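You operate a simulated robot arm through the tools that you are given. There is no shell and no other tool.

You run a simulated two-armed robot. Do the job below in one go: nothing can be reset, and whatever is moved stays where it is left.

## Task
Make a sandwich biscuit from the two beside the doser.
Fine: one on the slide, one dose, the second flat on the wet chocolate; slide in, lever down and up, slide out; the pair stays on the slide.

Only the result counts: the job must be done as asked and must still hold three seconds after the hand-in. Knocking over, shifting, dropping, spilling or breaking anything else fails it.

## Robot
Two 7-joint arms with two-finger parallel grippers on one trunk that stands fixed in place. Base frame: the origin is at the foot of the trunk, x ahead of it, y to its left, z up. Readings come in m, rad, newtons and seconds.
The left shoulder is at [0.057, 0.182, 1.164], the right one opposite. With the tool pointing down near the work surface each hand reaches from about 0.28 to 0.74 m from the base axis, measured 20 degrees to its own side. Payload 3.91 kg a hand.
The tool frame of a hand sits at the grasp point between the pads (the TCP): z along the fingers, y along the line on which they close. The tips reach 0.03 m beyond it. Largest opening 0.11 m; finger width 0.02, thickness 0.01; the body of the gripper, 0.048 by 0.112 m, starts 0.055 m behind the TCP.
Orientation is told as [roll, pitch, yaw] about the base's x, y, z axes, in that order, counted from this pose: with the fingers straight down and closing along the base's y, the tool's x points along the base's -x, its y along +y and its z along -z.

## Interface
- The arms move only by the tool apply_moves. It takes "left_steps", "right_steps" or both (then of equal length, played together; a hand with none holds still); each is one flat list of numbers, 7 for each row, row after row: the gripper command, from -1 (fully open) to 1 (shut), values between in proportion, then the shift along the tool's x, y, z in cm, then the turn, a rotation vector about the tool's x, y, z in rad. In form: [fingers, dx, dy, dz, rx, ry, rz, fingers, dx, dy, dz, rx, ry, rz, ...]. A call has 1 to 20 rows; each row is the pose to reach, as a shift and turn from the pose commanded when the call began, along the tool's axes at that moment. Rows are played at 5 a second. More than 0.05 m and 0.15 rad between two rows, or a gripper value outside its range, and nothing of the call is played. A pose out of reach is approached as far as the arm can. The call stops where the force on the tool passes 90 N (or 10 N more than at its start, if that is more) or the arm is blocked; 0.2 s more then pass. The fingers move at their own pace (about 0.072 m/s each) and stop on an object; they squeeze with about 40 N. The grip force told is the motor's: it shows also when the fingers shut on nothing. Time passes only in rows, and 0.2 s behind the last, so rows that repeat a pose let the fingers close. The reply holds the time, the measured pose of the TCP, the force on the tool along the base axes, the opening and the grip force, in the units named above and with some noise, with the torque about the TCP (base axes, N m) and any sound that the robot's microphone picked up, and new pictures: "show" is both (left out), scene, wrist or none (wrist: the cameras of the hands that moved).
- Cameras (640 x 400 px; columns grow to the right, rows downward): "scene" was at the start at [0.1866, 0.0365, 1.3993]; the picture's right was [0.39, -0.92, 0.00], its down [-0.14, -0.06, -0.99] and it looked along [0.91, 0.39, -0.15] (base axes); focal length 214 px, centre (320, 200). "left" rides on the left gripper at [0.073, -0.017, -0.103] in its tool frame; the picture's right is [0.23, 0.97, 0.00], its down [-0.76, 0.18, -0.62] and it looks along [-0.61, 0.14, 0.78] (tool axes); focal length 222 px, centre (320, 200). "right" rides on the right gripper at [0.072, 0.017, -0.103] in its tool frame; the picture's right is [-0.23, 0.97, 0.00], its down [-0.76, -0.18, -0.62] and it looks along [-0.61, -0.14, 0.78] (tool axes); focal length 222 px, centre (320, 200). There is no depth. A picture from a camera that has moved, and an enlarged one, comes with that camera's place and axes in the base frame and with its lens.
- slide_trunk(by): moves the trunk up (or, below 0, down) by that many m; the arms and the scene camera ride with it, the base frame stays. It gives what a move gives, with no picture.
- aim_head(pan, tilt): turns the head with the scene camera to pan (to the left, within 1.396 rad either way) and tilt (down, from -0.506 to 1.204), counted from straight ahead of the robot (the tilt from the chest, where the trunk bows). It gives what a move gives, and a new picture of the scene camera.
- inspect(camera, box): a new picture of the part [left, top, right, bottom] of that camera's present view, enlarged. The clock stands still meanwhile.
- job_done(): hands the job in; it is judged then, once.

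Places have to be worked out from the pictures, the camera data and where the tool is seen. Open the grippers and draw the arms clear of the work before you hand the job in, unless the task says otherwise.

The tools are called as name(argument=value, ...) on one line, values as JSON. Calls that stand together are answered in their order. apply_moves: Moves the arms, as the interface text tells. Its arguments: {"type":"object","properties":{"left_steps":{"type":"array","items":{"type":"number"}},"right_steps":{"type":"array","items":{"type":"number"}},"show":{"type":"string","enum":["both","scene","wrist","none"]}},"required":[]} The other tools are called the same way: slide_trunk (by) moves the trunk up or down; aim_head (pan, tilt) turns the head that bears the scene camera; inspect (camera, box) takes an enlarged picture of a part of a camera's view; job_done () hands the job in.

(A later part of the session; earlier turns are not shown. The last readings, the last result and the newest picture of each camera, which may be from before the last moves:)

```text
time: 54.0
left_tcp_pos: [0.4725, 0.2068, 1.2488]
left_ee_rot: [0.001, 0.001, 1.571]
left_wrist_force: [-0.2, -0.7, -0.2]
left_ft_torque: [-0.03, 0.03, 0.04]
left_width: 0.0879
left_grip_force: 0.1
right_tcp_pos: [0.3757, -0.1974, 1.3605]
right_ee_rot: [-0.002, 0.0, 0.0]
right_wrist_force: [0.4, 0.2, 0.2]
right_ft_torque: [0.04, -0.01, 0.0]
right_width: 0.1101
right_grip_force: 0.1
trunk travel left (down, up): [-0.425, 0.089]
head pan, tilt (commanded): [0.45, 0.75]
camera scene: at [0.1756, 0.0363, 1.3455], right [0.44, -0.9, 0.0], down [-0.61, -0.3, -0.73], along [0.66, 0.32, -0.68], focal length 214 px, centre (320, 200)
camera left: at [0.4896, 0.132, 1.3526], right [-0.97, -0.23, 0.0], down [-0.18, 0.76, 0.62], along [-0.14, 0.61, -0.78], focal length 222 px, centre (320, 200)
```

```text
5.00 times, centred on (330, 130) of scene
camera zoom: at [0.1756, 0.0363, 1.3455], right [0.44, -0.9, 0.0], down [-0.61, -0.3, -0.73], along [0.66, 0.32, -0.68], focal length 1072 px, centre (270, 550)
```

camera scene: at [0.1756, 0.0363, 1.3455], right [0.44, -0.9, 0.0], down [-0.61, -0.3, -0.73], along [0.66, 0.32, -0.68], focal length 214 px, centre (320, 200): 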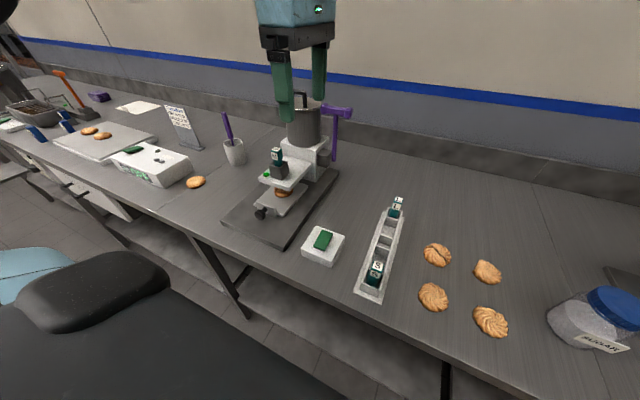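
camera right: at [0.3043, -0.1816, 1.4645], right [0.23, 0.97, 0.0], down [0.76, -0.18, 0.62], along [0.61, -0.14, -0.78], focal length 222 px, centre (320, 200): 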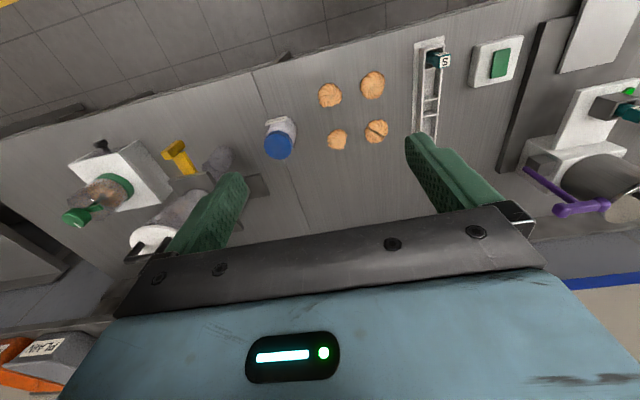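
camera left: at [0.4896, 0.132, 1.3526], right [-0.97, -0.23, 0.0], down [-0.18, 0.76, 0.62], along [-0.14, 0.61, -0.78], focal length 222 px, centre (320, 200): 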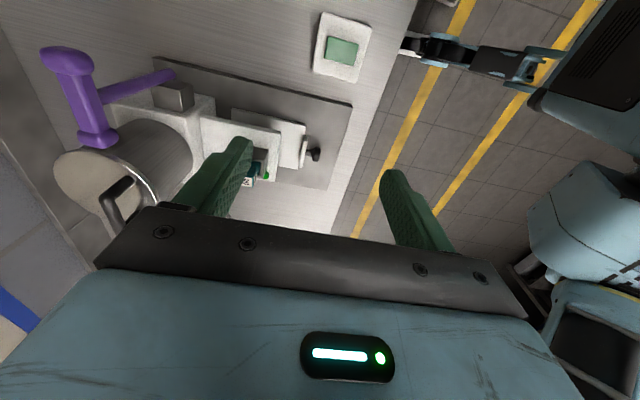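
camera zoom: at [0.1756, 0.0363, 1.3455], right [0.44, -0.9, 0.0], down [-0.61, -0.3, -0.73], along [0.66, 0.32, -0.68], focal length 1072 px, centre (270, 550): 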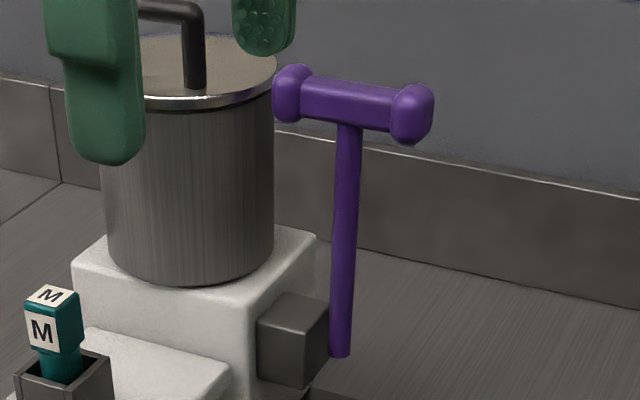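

Both sight lines agree: right knob of the T at (0.679, 0.202, 1.147), rod vertical down to a hub near (0.68, 0.234, 1.01). I tilt the hand 45° forward-down and bring it 10 cm short of the knob along the finger direction.

apply_moves(left_steps=[-0.6, 0, -2.3, 0.5, 0.131, 0, 0, -0.6, 0.2, -4.6, 1.0, 0.262, 0, 0, -0.6, 0.3, -6.9, 1.5, 0.393, 0, 0, -0.6, 0.4, -9.2, 2.0, 0.524, 0, 0, -0.6, 0.5, -11.5, 2.6, 0.654, 0, 0, -0.6, 0.5, -13.5, 3.1, 0.785, 0, 0, -0.6, 0.5, -13.5, 3.1, 0.785, 0, 0], show="both")

inspect(camera="scene", box=[260, 50, 400, 170])

inspect(camera="left", box=[140, 60, 440, 240])

```text
time: 55.6
left_tcp_pos: [0.609, 0.198, 1.2173]
left_ee_rot: [-0.785, 0.0, 1.571]
left_wrist_force: [0.5, -0.4, 0.1]
left_ft_torque: [-0.05, -0.01, 0.02]
left_width: 0.0881
left_grip_force: 0.1
right_tcp_pos: [0.3762, -0.196, 1.3609]
right_ee_rot: [-0.001, 0.0, 0.0]
right_wrist_force: [-0.3, -0.3, -0.8]
right_ft_torque: [-0.01, 0.02, -0.02]
right_width: 0.1101
right_grip_force: 0.1
trunk travel left (down, up): [-0.425, 0.089]
head pan, tilt (commanded): [0.45, 0.75]
camera scene: at [0.1756, 0.0361, 1.3455], right [0.44, -0.9, 0.0], down [-0.61, -0.3, -0.73], along [0.66, 0.32, -0.68], focal length 214 px, centre (320, 200)
camera left: at [0.5466, 0.125, 1.3032], right [-0.69, -0.23, -0.69], down [-0.57, 0.76, 0.32], along [0.45, 0.61, -0.65], focal length 222 px, centre (320, 200)
```

scene: 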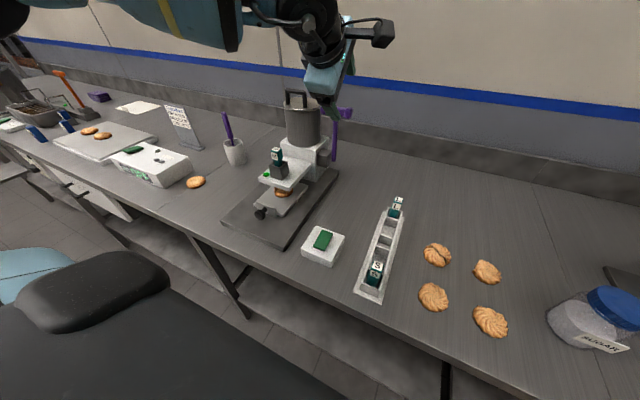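
left: 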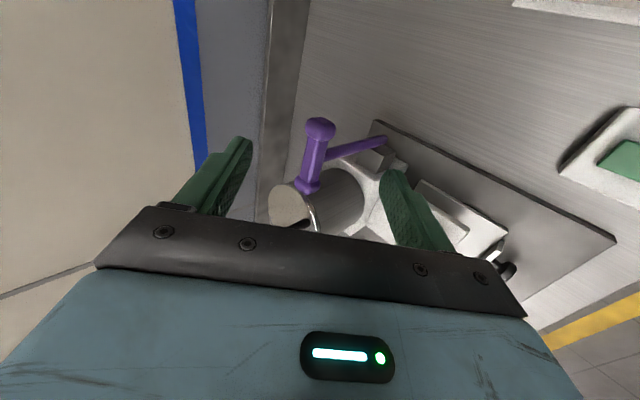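

```text
3.33 times, centred on (330, 110) of scene
camera zoom: at [0.1756, 0.0361, 1.3455], right [0.44, -0.9, 0.0], down [-0.61, -0.3, -0.73], along [0.66, 0.32, -0.68], focal length 715 px, centre (287, 500)
```

zoom: 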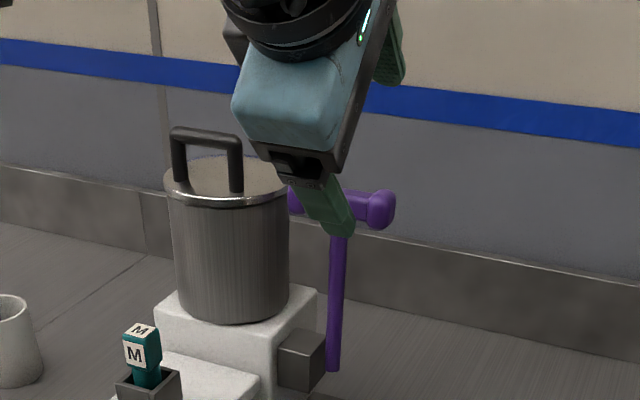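

```text
2.13 times, centred on (290, 150) of left
camera zoom: at [0.5466, 0.125, 1.3032], right [-0.69, -0.23, -0.69], down [-0.57, 0.76, 0.32], along [0.45, 0.61, -0.65], focal length 474 px, centre (384, 307)
```

zoom: 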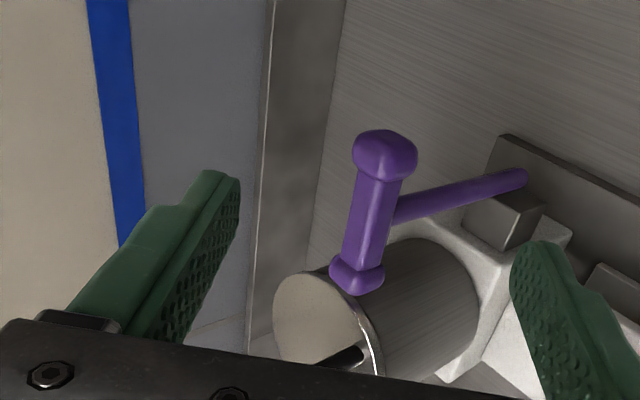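

The view gives the knob at (0.677, 0.201, 1.147): 9.7 cm ahead along the fingers, 3 mm to +y and nearly centred between them. I advance 9.5 cm along the tool axis with that correction.

apply_moves(left_steps=[-0.6, -0.3, 0.18, 3, 0, 0, 0, -0.6, -0.3, 0.18, 6, 0, 0, 0, -0.6, -0.3, 0.18, 8, 0, 0, 0, -0.6, -0.3, 0.18, 9.5, 0, 0, 0, -0.6, -0.3, 0.18, 9.5, 0, 0, 0], show="both")

inspect(camera="left", box=[200, 80, 440, 240])

inspect(camera="scene", box=[260, 50, 400, 170])

```text
time: 56.8
left_tcp_pos: [0.6732, 0.2011, 1.1503]
left_ee_rot: [-0.783, -0.001, 1.57]
left_wrist_force: [0.2, 0.1, -0.1]
left_ft_torque: [-0.03, 0.0, -0.04]
left_width: 0.0881
left_grip_force: 0.0
right_tcp_pos: [0.3767, -0.1967, 1.3607]
right_ee_rot: [-0.002, 0.001, 0.0]
right_wrist_force: [0.1, 0.3, 0.3]
right_ft_torque: [-0.01, -0.01, 0.0]
right_width: 0.1099
right_grip_force: 0.1
trunk travel left (down, up): [-0.425, 0.089]
head pan, tilt (commanded): [0.45, 0.75]
camera scene: at [0.1754, 0.0361, 1.3455], right [0.44, -0.9, 0.0], down [-0.61, -0.3, -0.73], along [0.66, 0.32, -0.68], focal length 214 px, centre (320, 200)
camera left: at [0.6116, 0.1285, 1.2359], right [-0.69, -0.23, -0.69], down [-0.57, 0.76, 0.32], along [0.45, 0.61, -0.65], focal length 222 px, centre (320, 200)
```

scene: 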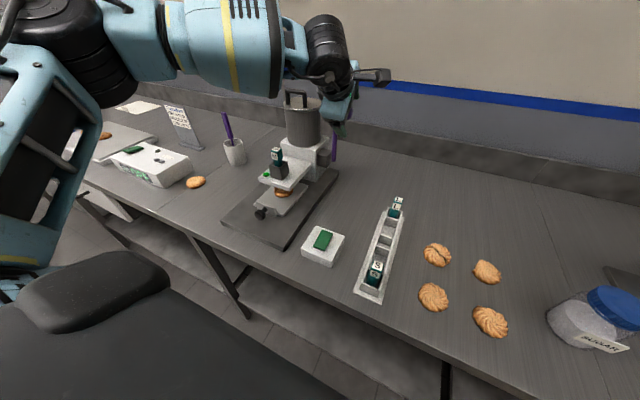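
left: 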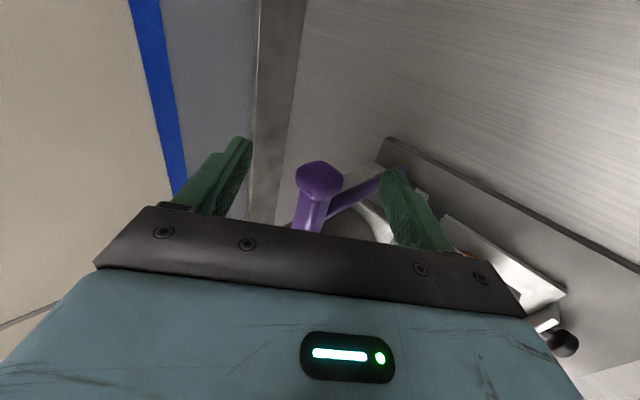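

```text
2.50 times, centred on (320, 160) of left
camera zoom: at [0.6116, 0.1285, 1.2359], right [-0.69, -0.23, -0.69], down [-0.57, 0.76, 0.32], along [0.45, 0.61, -0.65], focal length 555 px, centre (320, 300)
```

zoom: 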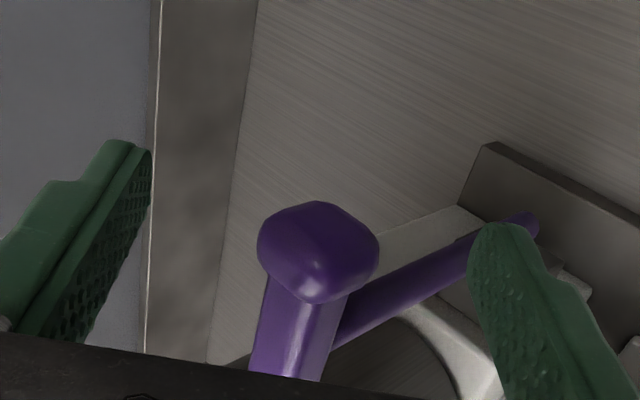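

```text
3.33 times, centred on (330, 110) of scene
camera zoom: at [0.1754, 0.0361, 1.3455], right [0.44, -0.9, 0.0], down [-0.61, -0.3, -0.73], along [0.66, 0.32, -0.68], focal length 715 px, centre (287, 500)
```

zoom: 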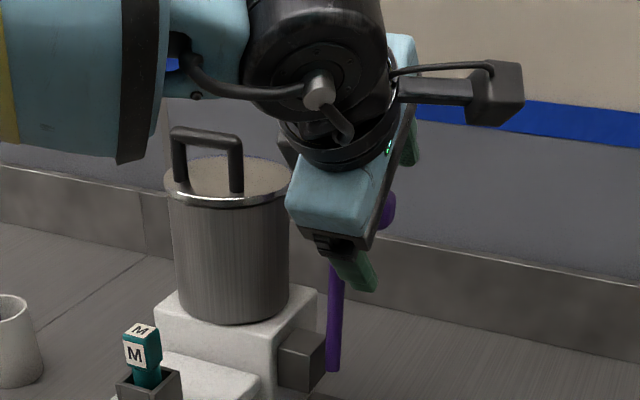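

The knob lies between the fingers. I close on it.

apply_moves(left_steps=[0.0, 0, 0, 0.2, 0, 0, 0, 0.4, 0, 0, 0.2, 0, 0, 0, 1, 0, 0, 0.2, 0, 0, 0, 1, 0, 0, 0.2, 0, 0, 0, 1, 0, 0, 0.2, 0, 0, 0], show="wrist")

inspect(camera="left", box=[200, 80, 440, 240])

```text
time: 58.0
left_tcp_pos: [0.6736, 0.203, 1.1498]
left_ee_rot: [-0.786, 0.0, 1.571]
left_wrist_force: [0.3, 0.1, 2.9]
left_ft_torque: [-0.02, -0.05, -0.01]
left_width: 0.0244
left_grip_force: 44.8
right_tcp_pos: [0.3774, -0.1969, 1.3612]
right_ee_rot: [-0.001, 0.002, 0.002]
right_wrist_force: [-0.2, 0.1, 0.3]
right_ft_torque: [0.0, 0.01, 0.01]
right_width: 0.1101
right_grip_force: 0.1
trunk travel left (down, up): [-0.425, 0.089]
head pan, tilt (commanded): [0.45, 0.75]
camera left: at [0.6129, 0.1285, 1.2349], right [-0.69, -0.23, -0.69], down [-0.57, 0.76, 0.32], along [0.45, 0.61, -0.65], focal length 222 px, centre (320, 200)
```

left: 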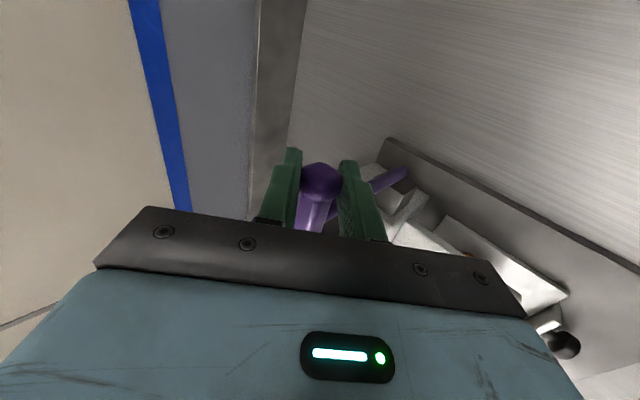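

```text
2.50 times, centred on (320, 160) of left
camera zoom: at [0.6129, 0.1285, 1.2349], right [-0.69, -0.23, -0.69], down [-0.57, 0.76, 0.32], along [0.45, 0.61, -0.65], focal length 555 px, centre (320, 300)
```

zoom: 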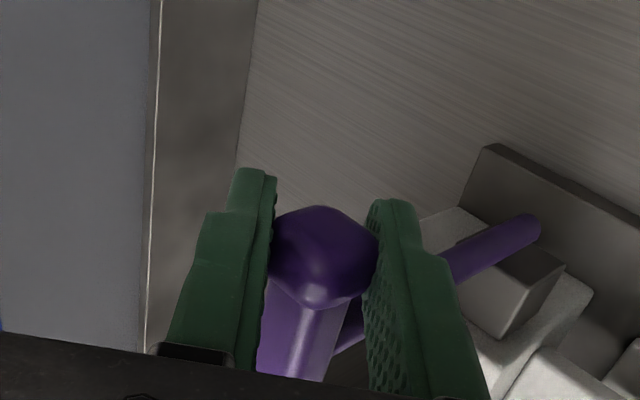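

Gripped at 24 mm on the knob. I test the lever gently: 1.2 cm toward the robot (−x) and see the resistance.

apply_moves(left_steps=[1, 0, 0.28, -0.28, 0, 0, 0, 1, 0, 0.57, -0.57, 0, 0, 0, 1, 0, 0.86, -0.84, 0, 0, 0, 1, 0, 0.86, -0.84, 0, 0, 0], show="wrist")

inspect(camera="scene", box=[260, 50, 400, 170])

```text
time: 59.0
left_tcp_pos: [0.6632, 0.2016, 1.1496]
left_ee_rot: [-0.784, -0.001, 1.572]
left_wrist_force: [1.5, -0.9, 5.3]
left_ft_torque: [-0.18, -0.17, -0.02]
left_width: 0.0244
left_grip_force: 45.6
right_tcp_pos: [0.3765, -0.1985, 1.3605]
right_ee_rot: [-0.001, 0.0, 0.0]
right_wrist_force: [-0.3, 0.3, -0.5]
right_ft_torque: [0.05, -0.02, 0.0]
right_width: 0.1099
right_grip_force: 0.1
trunk travel left (down, up): [-0.425, 0.089]
head pan, tilt (commanded): [0.45, 0.75]
camera left: at [0.6011, 0.1285, 1.2351], right [-0.69, -0.23, -0.69], down [-0.57, 0.76, 0.32], along [0.45, 0.61, -0.65], focal length 222 px, centre (320, 200)
```

left: 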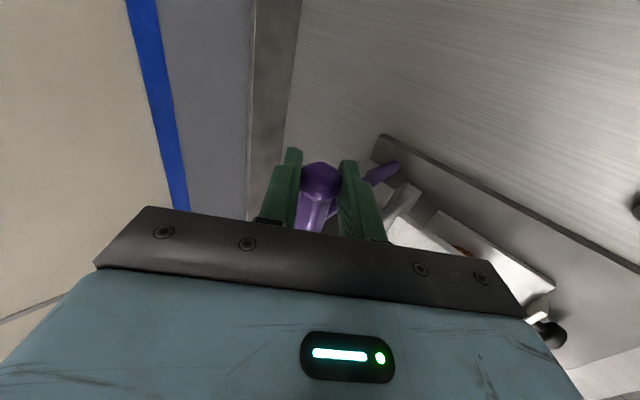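

```text
3.33 times, centred on (330, 110) of scene
camera zoom: at [0.1755, 0.0359, 1.3455], right [0.44, -0.9, 0.0], down [-0.61, -0.3, -0.73], along [0.66, 0.32, -0.68], focal length 715 px, centre (287, 500)
```

zoom: 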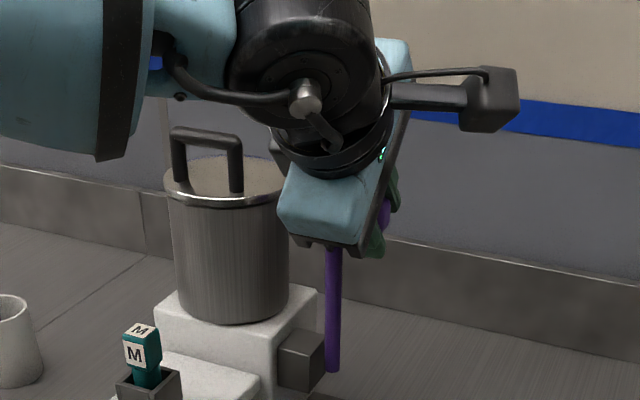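

The lever follows freely toward the robot (only ~1.5 N), so that is "down". I follow the arc (radius ≈0.139 about (0.68, 1.008)) to about 25° and check the forces.

apply_moves(left_steps=[1, 0, 0.96, -0.74, 0, 0, 0, 1, 0, 1.99, -1.39, 0, 0, 0, 1, 0, 3.06, -1.94, 0, 0, 0, 1, 0, 4.18, -2.41, 0, 0, 0, 1, 0, 4.18, -2.41, 0, 0, 0], show="wrist")

inspect(camera="scene", box=[260, 50, 400, 170])

```text
time: 60.2
left_tcp_pos: [0.6148, 0.203, 1.1388]
left_ee_rot: [-0.786, -0.001, 1.57]
left_wrist_force: [-7.3, -0.2, 12.3]
left_ft_torque: [0.06, 0.02, 0.39]
left_width: 0.0222
left_grip_force: 44.9
right_tcp_pos: [0.3744, -0.198, 1.3616]
right_ee_rot: [0.0, -0.004, 0.001]
right_wrist_force: [0.5, -0.5, -0.6]
right_ft_torque: [0.02, 0.01, 0.01]
right_width: 0.1099
right_grip_force: 0.0
trunk travel left (down, up): [-0.425, 0.089]
head pan, tilt (commanded): [0.45, 0.75]
camera left: at [0.5523, 0.1286, 1.224], right [-0.69, -0.23, -0.69], down [-0.57, 0.76, 0.31], along [0.45, 0.61, -0.65], focal length 222 px, centre (320, 200)
```

left: 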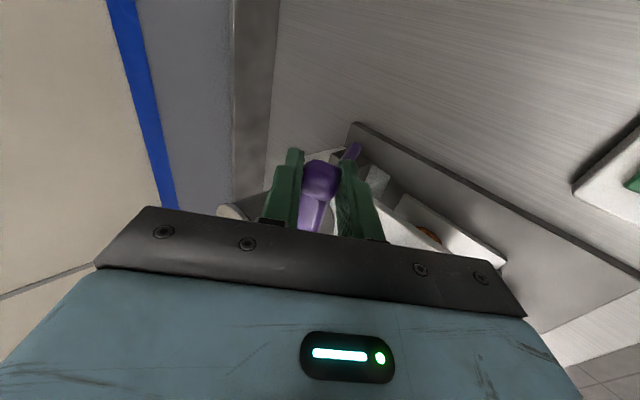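

```text
3.33 times, centred on (330, 110) of scene
camera zoom: at [0.1736, 0.0357, 1.3458], right [0.44, -0.9, 0.0], down [-0.61, -0.3, -0.73], along [0.66, 0.32, -0.68], focal length 715 px, centre (287, 500)
```

zoom: 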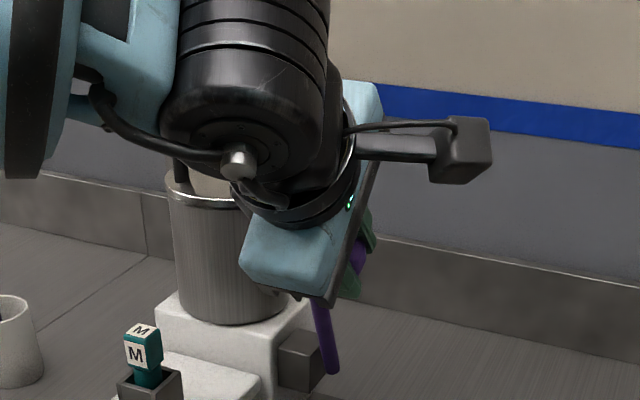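

Forces stay small (≈14 N outward), suggesting the lever arm is a bit longer, about 0.15. I follow on with that radius to about 45°.

apply_moves(left_steps=[1, 0, 0.8, -0.3, 0, 0, 0, 1, 0, 1.65, -0.65, 0, 0, 0, 1, 0, 2.93, -0.93, 0, 0, 0, 1, 0, 4.23, -1.1, 0, 0, 0, 1, 0, 5.54, -1.17, 0, 0, 0, 1, 0, 5.54, -1.17, 0, 0, 0], show="wrist")

inspect(camera="scene", box=[230, 60, 400, 220])

```text
time: 61.6
left_tcp_pos: [0.564, 0.2039, 1.1077]
left_ee_rot: [-0.79, -0.001, 1.568]
left_wrist_force: [-11.2, -3.1, 18.4]
left_ft_torque: [-0.08, -0.93, -0.29]
left_width: 0.0176
left_grip_force: 45.0
right_tcp_pos: [0.3724, -0.1979, 1.361]
right_ee_rot: [-0.001, -0.003, -0.001]
right_wrist_force: [0.4, 1.0, 0.0]
right_ft_torque: [0.0, 0.0, 0.01]
right_width: 0.1098
right_grip_force: 0.0
trunk travel left (down, up): [-0.425, 0.089]
head pan, tilt (commanded): [0.45, 0.75]
camera left: at [0.5027, 0.1288, 1.1929], right [-0.69, -0.23, -0.69], down [-0.57, 0.76, 0.31], along [0.46, 0.61, -0.65], focal length 222 px, centre (320, 200)
```

left: 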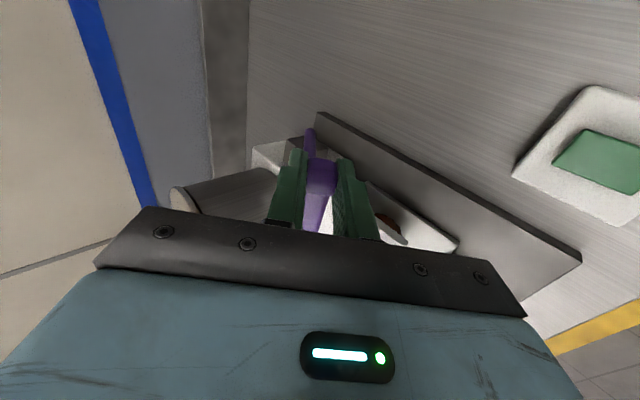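

```text
2.50 times, centred on (315, 140) of scene
camera zoom: at [0.1722, 0.0351, 1.346], right [0.44, -0.9, 0.0], down [-0.61, -0.3, -0.73], along [0.66, 0.32, -0.68], focal length 536 px, centre (332, 350)
```

zoom: 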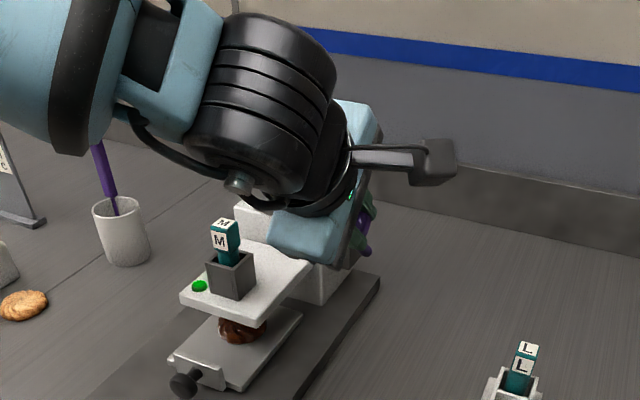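

The lever is at about 45° and the grip narrowed to 17.6 mm, meaning the square-ish knob now lies flat in the pads. I zoom on the biscuit, which looks darker.

inspect(camera="scene", box=[260, 165, 330, 215])

```text
8.00 times, centred on (295, 190) of scene
camera zoom: at [0.1722, 0.0351, 1.346], right [0.44, -0.9, 0.0], down [-0.61, -0.3, -0.73], along [0.66, 0.32, -0.68], focal length 1716 px, centre (520, 280)
```

zoom: 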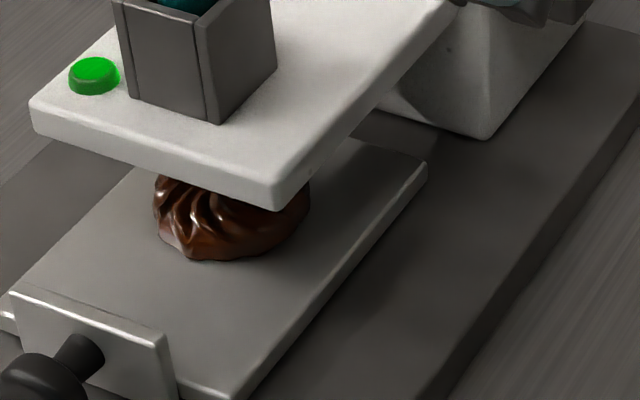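

The biscuit is now coated with wet chocolate, so the dose came. I complete the down-stroke decisively along the fitted arc (radius ≈0.163) to about 60°, watching for the end stop.

apply_moves(left_steps=[1, 0, 1.49, -0.37, 0, 0, 0, 1, 0, 2.34, -0.32, 0, 0, 0, 1, 0, 3.75, -0.13, 0, 0, 0, 1, 0, 5.14, 0.18, 0, 0, 0, 1, 0, 5.14, 0.18, 0, 0, 0], show="wrist")

inspect(camera="scene", box=[230, 60, 400, 220])

```text
time: 62.8
left_tcp_pos: [0.5529, 0.2028, 1.0903]
left_ee_rot: [-0.853, -0.004, 1.575]
left_wrist_force: [20.8, -2.8, 13.2]
left_ft_torque: [0.13, -1.26, -0.07]
left_width: 0.0189
left_grip_force: 44.8
right_tcp_pos: [0.3789, -0.1976, 1.3585]
right_ee_rot: [-0.001, 0.002, 0.0]
right_wrist_force: [-0.2, -0.4, -0.3]
right_ft_torque: [0.01, -0.02, -0.04]
right_width: 0.1101
right_grip_force: 0.0
trunk travel left (down, up): [-0.425, 0.089]
head pan, tilt (commanded): [0.45, 0.75]
stopped in row 5 (left hand): the force on the tool passed its limit at 90 N (the readings are from after the stop); the commanded pose is now the measured one
camera left: at [0.4849, 0.1283, 1.1716], right [-0.64, -0.23, -0.73], down [-0.59, 0.76, 0.28], along [0.49, 0.61, -0.62], focal length 222 px, centre (320, 200)
```

left: 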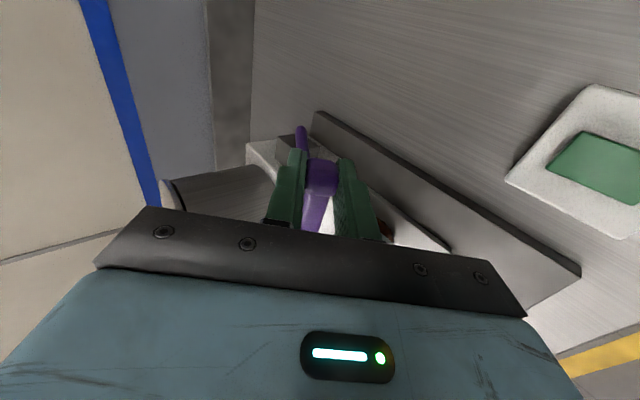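

```text
2.50 times, centred on (315, 140) of scene
camera zoom: at [0.1776, 0.0352, 1.3443], right [0.44, -0.9, 0.0], down [-0.61, -0.3, -0.73], along [0.66, 0.32, -0.68], focal length 536 px, centre (332, 350)
```

zoom: 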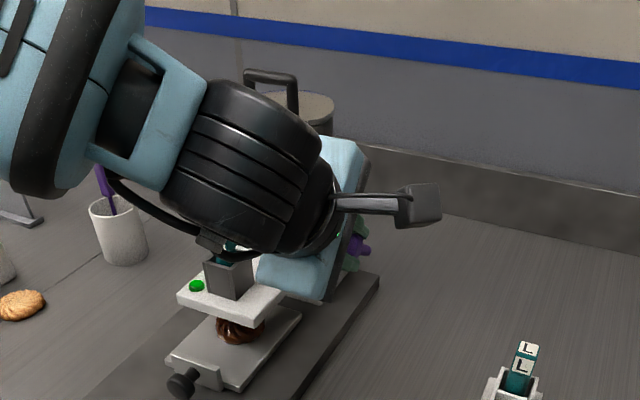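

The lever hit its down-stop at about 50° (90 N, hand stopped). Now I bring it back up along the arc, first to about 20° from upright.

apply_moves(left_steps=[1, 0, -0.6, -0.2, -0.02, 0, 0, 1, 0, -1.24, -0.37, -0.04, 0, 0, 1, 0, -2.66, -0.21, -0.068, 0, 0, 1, 0, -4.05, 0.07, -0.068, 0, 0, 1, 0, -5.42, 0.47, -0.068, 0, 0, 1, 0, -6.74, 0.99, -0.068, 0, 0, 1, 0, -8.02, 1.62, -0.068, 0, 0, 1, 0, -8.02, 1.62, -0.068, 0, 0], show="wrist")

inspect(camera="scene", box=[230, 60, 400, 220])

```text
time: 64.6
left_tcp_pos: [0.6116, 0.2038, 1.1378]
left_ee_rot: [-0.779, -0.002, 1.575]
left_wrist_force: [-8.7, -1.8, 14.8]
left_ft_torque: [0.16, 0.27, -0.14]
left_width: 0.0217
left_grip_force: 45.3
right_tcp_pos: [0.3733, -0.1989, 1.3602]
right_ee_rot: [-0.002, -0.002, -0.002]
right_wrist_force: [0.3, 0.1, -0.3]
right_ft_torque: [0.0, 0.0, 0.03]
right_width: 0.1101
right_grip_force: 0.1
trunk travel left (down, up): [-0.425, 0.089]
head pan, tilt (commanded): [0.45, 0.75]
camera left: at [0.5509, 0.1285, 1.2241], right [-0.69, -0.23, -0.68], down [-0.57, 0.76, 0.32], along [0.45, 0.61, -0.65], focal length 222 px, centre (320, 200)
```

left: 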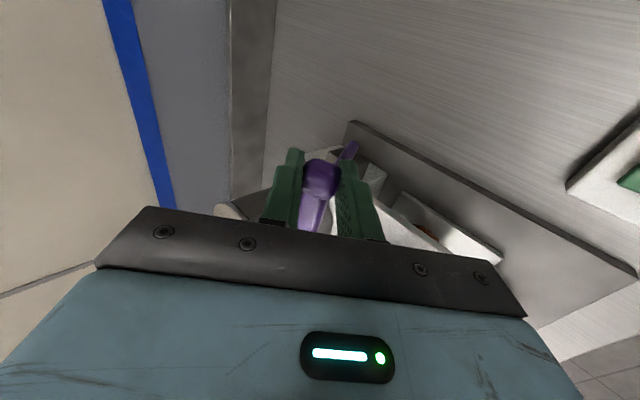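

```text
2.50 times, centred on (315, 140) of scene
camera zoom: at [0.1731, 0.0354, 1.3459], right [0.44, -0.9, 0.0], down [-0.61, -0.3, -0.73], along [0.66, 0.32, -0.68], focal length 536 px, centre (332, 350)
```

zoom: 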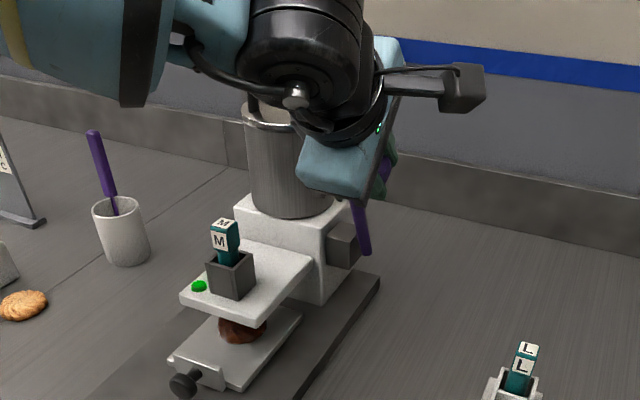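

The lever is back to about 20°. I carry on to upright in small steps.

apply_moves(left_steps=[1, 0, -1.26, 0.65, 0, 0, 0, 1, 0, -2.46, 1.4, 0, 0, 0, 1, 0, -3.6, 2.26, 0, 0, 0, 1, 0, -4.3, 2.87, 0, 0, 0, 1, 0, -4.65, 3.21, 0, 0, 0, 1, 0, -4.65, 3.21, 0, 0, 0], show="wrist")

inspect(camera="scene", box=[260, 50, 400, 170])

```text
time: 66.0
left_tcp_pos: [0.6679, 0.2025, 1.149]
left_ee_rot: [-0.778, -0.002, 1.574]
left_wrist_force: [-2.0, -6.9, 18.8]
left_ft_torque: [-0.24, 0.01, -0.55]
left_width: 0.0246
left_grip_force: 45.1
right_tcp_pos: [0.3751, -0.1988, 1.3618]
right_ee_rot: [0.0, -0.001, 0.001]
right_wrist_force: [-0.3, -0.5, 0.1]
right_ft_torque: [-0.01, 0.04, 0.01]
right_width: 0.11
right_grip_force: 0.1
trunk travel left (down, up): [-0.425, 0.089]
head pan, tilt (commanded): [0.45, 0.75]
camera left: at [0.6076, 0.1287, 1.2342], right [-0.69, -0.23, -0.68], down [-0.57, 0.76, 0.32], along [0.45, 0.61, -0.66], focal length 222 px, centre (320, 200)
```

left: 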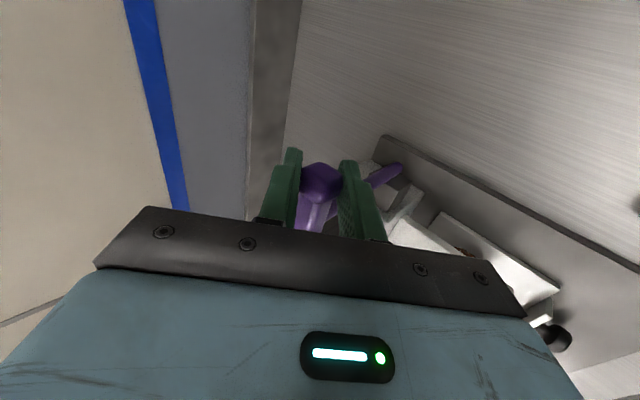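

```text
3.33 times, centred on (330, 110) of scene
camera zoom: at [0.1737, 0.0346, 1.3458], right [0.44, -0.9, 0.0], down [-0.61, -0.3, -0.73], along [0.66, 0.32, -0.68], focal length 715 px, centre (287, 500)
```

zoom: 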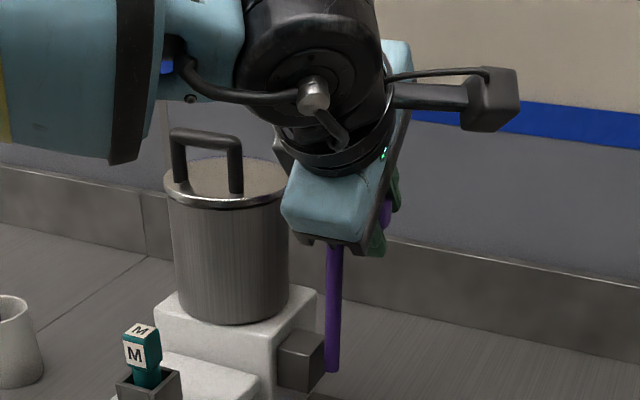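

The handle is about 6 mm (2°) short of its original upright place. I push it the last bit toward +x and check for the up-stop.

apply_moves(left_steps=[1, 0, -0.4, 0.15, 0, 0, 0, 1, 0, -0.75, 0.4, 0, 0, 0, 1, 0, -0.75, 0.4, 0, 0, 0, 1, 0, -0.75, 0.4, 0, 0, 0], show="wrist")

inspect(camera="scene", box=[260, 50, 400, 170])

```text
time: 67.0
left_tcp_pos: [0.6759, 0.2029, 1.1474]
left_ee_rot: [-0.774, -0.005, 1.576]
left_wrist_force: [-7.7, -9.9, 9.8]
left_ft_torque: [-0.03, 0.08, -0.21]
left_width: 0.0242
left_grip_force: 44.9
right_tcp_pos: [0.3746, -0.1987, 1.36]
right_ee_rot: [0.001, 0.001, 0.0]
right_wrist_force: [0.6, 0.4, -0.5]
right_ft_torque: [0.02, -0.01, 0.0]
right_width: 0.1101
right_grip_force: 0.2
trunk travel left (down, up): [-0.425, 0.089]
head pan, tilt (commanded): [0.45, 0.75]
camera left: at [0.616, 0.1286, 1.2342], right [-0.7, -0.23, -0.68], down [-0.57, 0.76, 0.32], along [0.44, 0.61, -0.66], focal length 222 px, centre (320, 200)
```

left: 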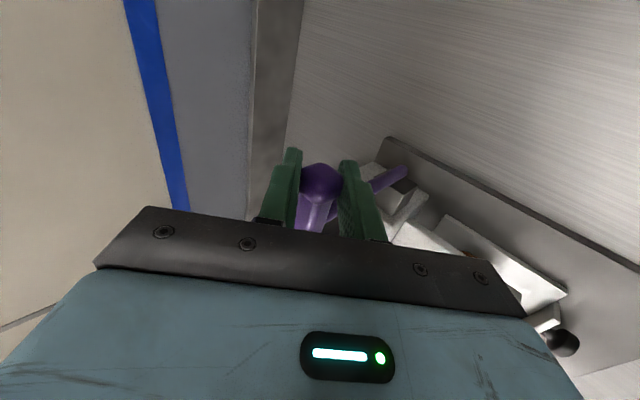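

```text
3.33 times, centred on (330, 110) of scene
camera zoom: at [0.1737, 0.0344, 1.3457], right [0.44, -0.9, 0.0], down [-0.61, -0.3, -0.73], along [0.66, 0.32, -0.68], focal length 715 px, centre (287, 500)
```

zoom: 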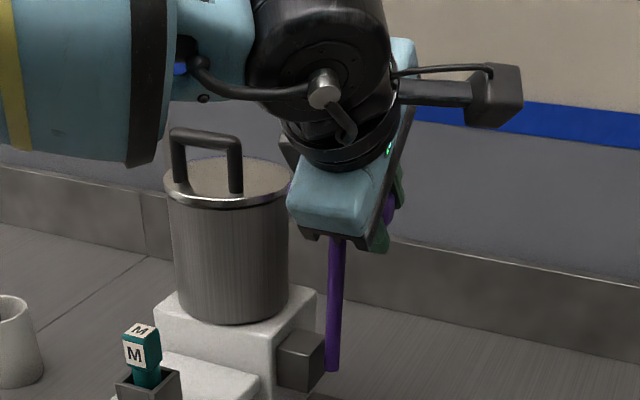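

The handle is back at its original place (rod upright). I open the fingers and retreat straight back along the tool axis.

apply_moves(left_steps=[0.4, 0, 0.05, -0.1, 0, 0, 0, -0.2, 0, 0.05, -0.1, 0, 0, 0, -0.6, 0, 0.05, -0.1, 0, 0, 0, -0.6, 0, 0.05, -0.1, 0, 0, 0, -0.6, 0, 0.05, -3, 0, 0, 0, -0.6, 0, 0.05, -6.5, 0, 0, 0, -0.6, 0, 0.05, -10, 0, 0, 0, -0.6, 0, 0.05, -10, 0, 0, 0], show="both")

inspect(camera="left", box=[140, 60, 440, 240])

inspect(camera="scene", box=[240, 80, 370, 220])

```text
time: 68.8
left_tcp_pos: [0.6079, 0.2051, 1.2169]
left_ee_rot: [-0.771, -0.001, 1.575]
left_wrist_force: [-0.2, 0.7, 1.0]
left_ft_torque: [-0.02, 0.01, 0.05]
left_width: 0.088
left_grip_force: 0.0
right_tcp_pos: [0.378, -0.197, 1.3606]
right_ee_rot: [-0.003, 0.003, 0.0]
right_wrist_force: [0.3, 0.4, 1.1]
right_ft_torque: [0.0, 0.0, 0.0]
right_width: 0.1097
right_grip_force: 0.0
trunk travel left (down, up): [-0.425, 0.089]
head pan, tilt (commanded): [0.45, 0.75]
camera scene: at [0.1766, 0.0363, 1.3452], right [0.44, -0.9, 0.0], down [-0.61, -0.3, -0.73], along [0.66, 0.32, -0.68], focal length 214 px, centre (320, 200)
camera left: at [0.5475, 0.1302, 1.3033], right [-0.7, -0.23, -0.68], down [-0.57, 0.76, 0.32], along [0.44, 0.61, -0.66], focal length 222 px, centre (320, 200)
```

scene: 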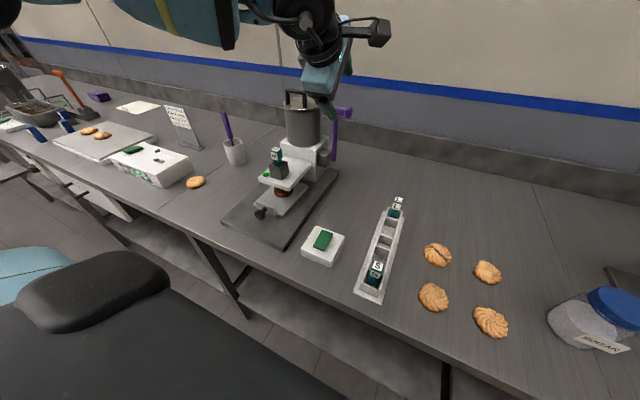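
left: 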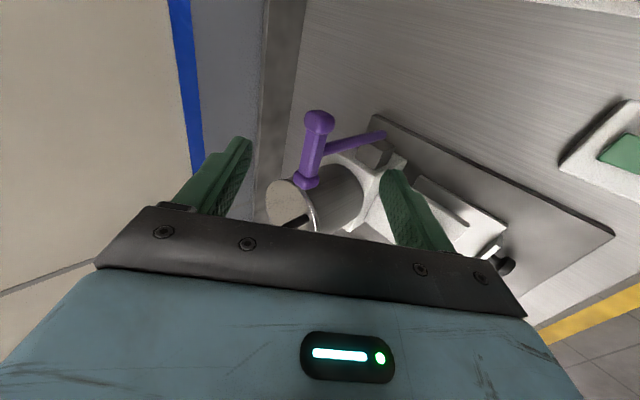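

```text
2.13 times, centred on (290, 150) of left
camera zoom: at [0.5475, 0.1302, 1.3033], right [-0.7, -0.23, -0.68], down [-0.57, 0.76, 0.32], along [0.44, 0.61, -0.66], focal length 474 px, centre (384, 307)
```

zoom: 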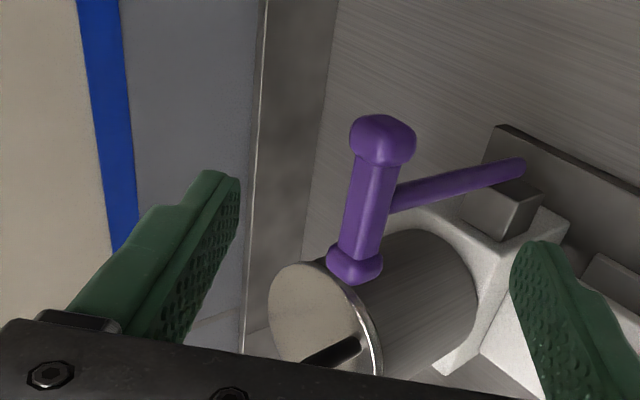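

```text
2.86 times, centred on (305, 150) of scene
camera zoom: at [0.1766, 0.0363, 1.3452], right [0.44, -0.9, 0.0], down [-0.61, -0.3, -0.73], along [0.66, 0.32, -0.68], focal length 613 px, centre (363, 343)
```

zoom: 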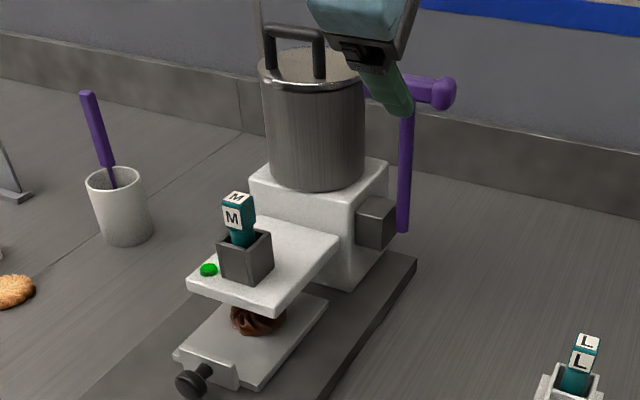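

The lever is upright and free, and the chocolate sits on the biscuit. I draw the left hand back, untilting it on the way.

apply_moves(left_steps=[-0.6, 0, 1.2, -2.0, -0.13, 0, 0, -0.6, 0, 2.5, -4.0, -0.26, 0, 0, -0.6, 0, 3.7, -6.0, -0.385, 0, 0, -0.6, 0, 5.0, -8.0, -0.515, 0, 0, -0.6, -0.1, 6.2, -10.0, -0.645, 0, 0, -0.6, -0.2, 7.4, -11.8, -0.772, 0, 0, -0.6, -0.2, 7.4, -11.8, -0.772, 0, 0], show="none")

```text
time: 70.4
left_tcp_pos: [0.4731, 0.2061, 1.2516]
left_ee_rot: [0.003, -0.002, 1.576]
left_wrist_force: [1.0, -0.9, 0.4]
left_ft_torque: [0.0, -0.01, 0.01]
left_width: 0.0881
left_grip_force: 0.0
right_tcp_pos: [0.3777, -0.1972, 1.3603]
right_ee_rot: [-0.002, 0.001, -0.001]
right_wrist_force: [-0.6, 0.4, -0.1]
right_ft_torque: [-0.03, 0.0, 0.01]
right_width: 0.1099
right_grip_force: 0.1
trunk travel left (down, up): [-0.425, 0.089]
head pan, tilt (commanded): [0.45, 0.75]
```

Now I turn the hand back (yaw to 0) and move over the knob side at about (0.435, 0.34, 1.20).

apply_moves(left_steps=[-0.4, -1.2, 0.3, 0, 0, 0, 0.143, -0.4, -2.4, 0.7, 0, 0, 0, 0.286, -0.4, -3.6, 1.0, 0, 0, 0, 0.43, -0.4, -4.8, 1.4, 0, 0, 0, 0.573, -0.4, -6.0, 1.7, 0.5, 0, 0, 0.716, -0.4, -7.2, 2.1, 1, 0, 0, 0.86, -0.4, -8.4, 2.4, 1.7, 0, 0, 1.003, -0.4, -9.6, 2.8, 2.5, 0, 0, 1.146, -0.4, -10.8, 3.1, 3.2, 0, 0, 1.29, -0.4, -12.0, 3.5, 4, 0, 0, 1.433, -0.4, -13.4, 3.8, 5, 0, 0, 1.576, -0.4, -13.4, 3.8, 5, 0, 0, 1.576], show="both")

inspect(camera="left", box=[220, 60, 420, 230])

```text
time: 73.0
left_tcp_pos: [0.4334, 0.3386, 1.2043]
left_ee_rot: [0.001, -0.003, -0.004]
left_wrist_force: [-0.4, -0.4, 0.1]
left_ft_torque: [0.01, 0.01, 0.01]
left_width: 0.0771
left_grip_force: 0.0
right_tcp_pos: [0.3779, -0.1967, 1.362]
right_ee_rot: [0.0, 0.0, 0.0]
right_wrist_force: [0.0, -0.1, -0.3]
right_ft_torque: [0.03, 0.01, 0.01]
right_width: 0.1103
right_grip_force: 0.1
trunk travel left (down, up): [-0.425, 0.089]
head pan, tilt (commanded): [0.45, 0.75]
camera scene: at [0.1759, 0.0358, 1.3454], right [0.44, -0.9, 0.0], down [-0.61, -0.3, -0.73], along [0.66, 0.32, -0.68], focal length 214 px, centre (320, 200)
camera left: at [0.3607, 0.3196, 1.3082], right [-0.22, 0.97, 0.0], down [0.76, 0.17, 0.62], along [0.61, 0.14, -0.78], focal length 222 px, centre (320, 200)
```

scene: 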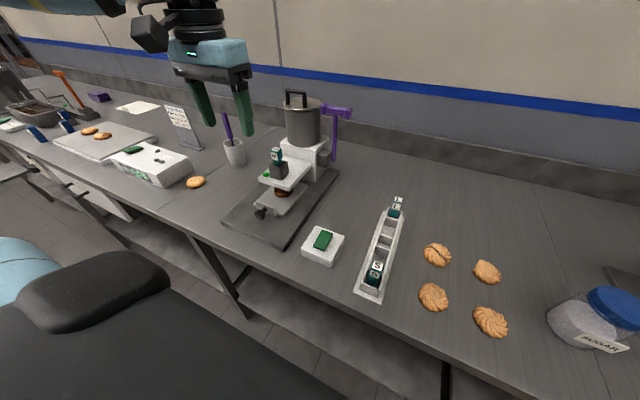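
left: 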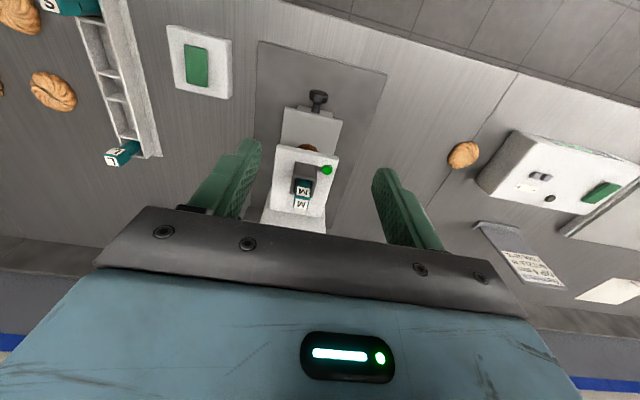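

```text
2.35 times, centred on (320, 145) of left
camera zoom: at [0.3607, 0.3196, 1.3082], right [-0.22, 0.97, 0.0], down [0.76, 0.17, 0.62], along [0.61, 0.14, -0.78], focal length 523 px, centre (320, 329)
```

zoom: 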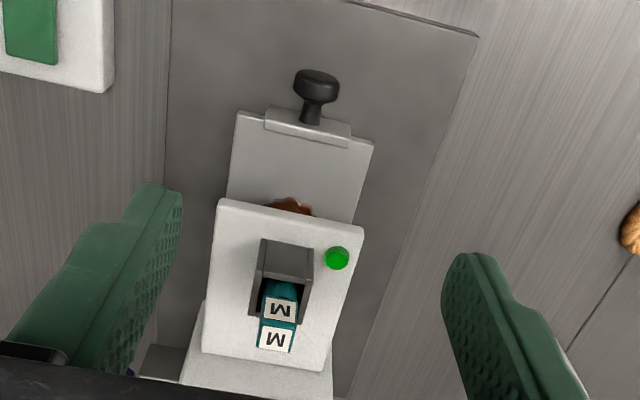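

The knob (slide in) is at about x≈0.446. I descend over it at (0.443, 0.340, 0.963) and grip.

apply_moves(left_steps=[-0.3, -0.3, 0.05, 4.5, 0, 0, 0, -0.3, -0.6, 0.1, 9, 0, 0, 0, -0.3, -0.9, 0.15, 13.5, 0, 0, 0, -0.3, -0.9, 0.15, 18, 0, 0, 0, -0.3, -0.9, 0.15, 21.5, 0, 0, 0, -0.3, -0.9, 0.15, 24.1, 0, 0, 0, -0.3, -0.9, 0.15, 24.1, 0, 0, 0, 0.4, -0.9, 0.15, 24.1, 0, 0, 0, 1, -0.9, 0.15, 24.1, 0, 0, 0, 1, -0.9, 0.15, 24.1, 0, 0, 0, 1, -0.9, 0.15, 24.1, 0, 0, 0], show="both")

```text
time: 75.4
left_tcp_pos: [0.4403, 0.3402, 0.9615]
left_ee_rot: [0.0, 0.001, -0.002]
left_wrist_force: [-1.4, -17.0, -8.5]
left_ft_torque: [-0.5, -0.35, -0.18]
left_width: 0.0292
left_grip_force: 45.1
right_tcp_pos: [0.3772, -0.1992, 1.3602]
right_ee_rot: [-0.001, -0.001, -0.001]
right_wrist_force: [0.3, -0.3, -0.1]
right_ft_torque: [0.01, -0.01, 0.01]
right_width: 0.1099
right_grip_force: 0.0
trunk travel left (down, up): [-0.425, 0.089]
head pan, tilt (commanded): [0.45, 0.75]
camera scene: at [0.1762, 0.0345, 1.3453], right [0.44, -0.9, 0.0], down [-0.61, -0.3, -0.73], along [0.66, 0.32, -0.68], focal length 214 px, centre (320, 200)
camera left: at [0.3684, 0.3215, 1.0655], right [-0.23, 0.97, 0.0], down [0.76, 0.18, 0.62], along [0.61, 0.14, -0.78], focal length 222 px, centre (320, 200)
```

scene: 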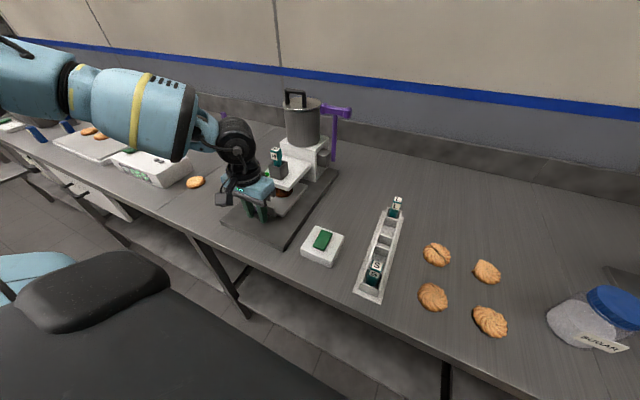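
left: 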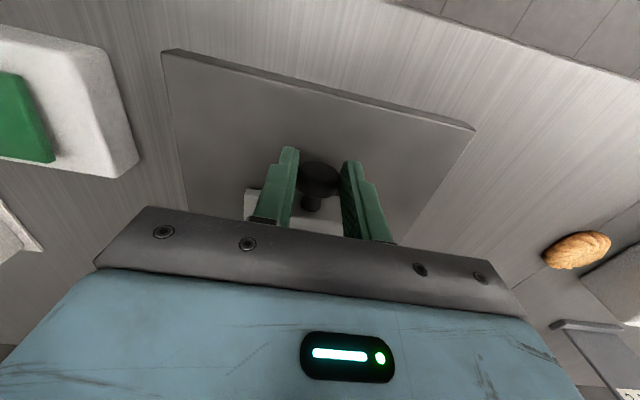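

Knob gripped. I pull the slide out slowly by 11.8 cm with the coated biscuit.

apply_moves(left_steps=[1, 0.2, -0.2, 0, 0, 0, 0, 1, 0.7, -0.2, 0, 0, 0, 0, 1, 1.4, -0.2, 0, 0, 0, 0, 1, 2.1, -0.2, 0, 0, 0, 0, 1, 2.8, -0.2, 0, 0, 0, 0, 1, 3.5, -0.2, 0, 0, 0, 0, 1, 4.2, -0.2, 0, 0, 0, 0, 1, 4.9, -0.2, 0, 0, 0, 0, 1, 5.6, -0.2, 0, 0, 0, 0, 1, 6.3, -0.2, 0, 0, 0, 0, 1, 7.0, -0.2, 0, 0, 0, 0, 1, 7.7, -0.2, 0, 0, 0, 0, 1, 8.4, -0.2, 0, 0, 0, 0, 1, 9.1, -0.2, 0, 0, 0, 0, 1, 9.8, -0.2, 0, 0, 0, 0, 1, 10.5, -0.2, 0, 0, 0, 0, 1, 11.2, -0.2, 0, 0, 0, 0, 1, 11.6, -0.2, 0, 0, 0, 0, 1, 11.8, -0.2, 0, 0, 0, 0, 1, 11.8, -0.2, 0, 0, 0, 0], show="both")

inspect(camera="scene", box=[210, 160, 330, 260])

```text
time: 79.6
left_tcp_pos: [0.3243, 0.3393, 0.9619]
left_ee_rot: [0.001, 0.0, 0.0]
left_wrist_force: [0.7, 3.8, -4.1]
left_ft_torque: [0.09, -0.25, 0.01]
left_width: 0.0286
left_grip_force: 44.9
right_tcp_pos: [0.3772, -0.1964, 1.3607]
right_ee_rot: [0.0, 0.0, 0.0]
right_wrist_force: [-0.4, 0.1, -0.2]
right_ft_torque: [-0.02, -0.01, 0.02]
right_width: 0.1102
right_grip_force: 0.0
trunk travel left (down, up): [-0.425, 0.089]
head pan, tilt (commanded): [0.45, 0.75]
camera scene: at [0.176, 0.0368, 1.3453], right [0.44, -0.9, 0.0], down [-0.61, -0.3, -0.73], along [0.66, 0.32, -0.68], focal length 214 px, centre (320, 200)
camera left: at [0.2519, 0.3213, 1.0656], right [-0.23, 0.97, 0.0], down [0.76, 0.18, 0.62], along [0.61, 0.14, -0.78], focal length 222 px, centre (320, 200)
```

scene: 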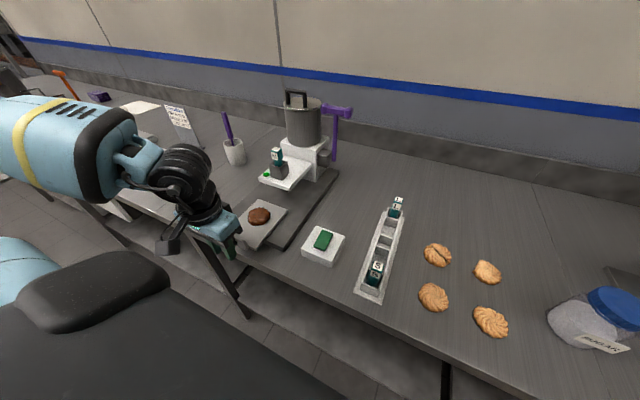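
left: 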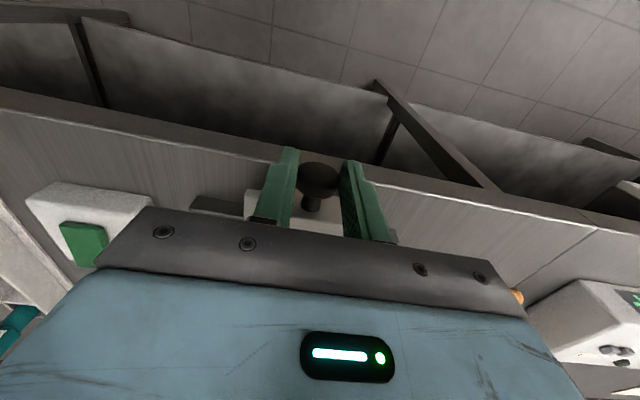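

```text
4.00 times, centred on (270, 210) of scene
camera zoom: at [0.176, 0.0368, 1.3453], right [0.44, -0.9, 0.0], down [-0.61, -0.3, -0.73], along [0.66, 0.32, -0.68], focal length 858 px, centre (520, 160)
```

zoom: 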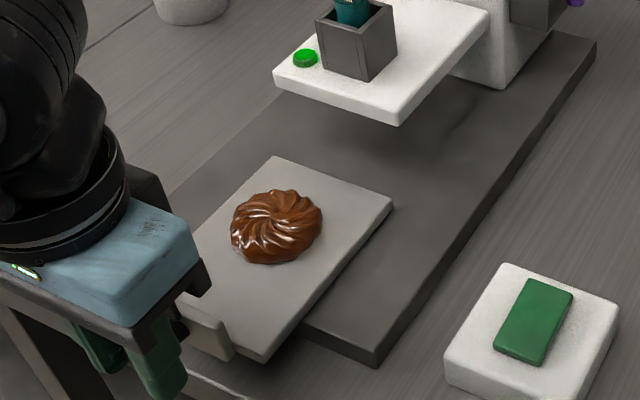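

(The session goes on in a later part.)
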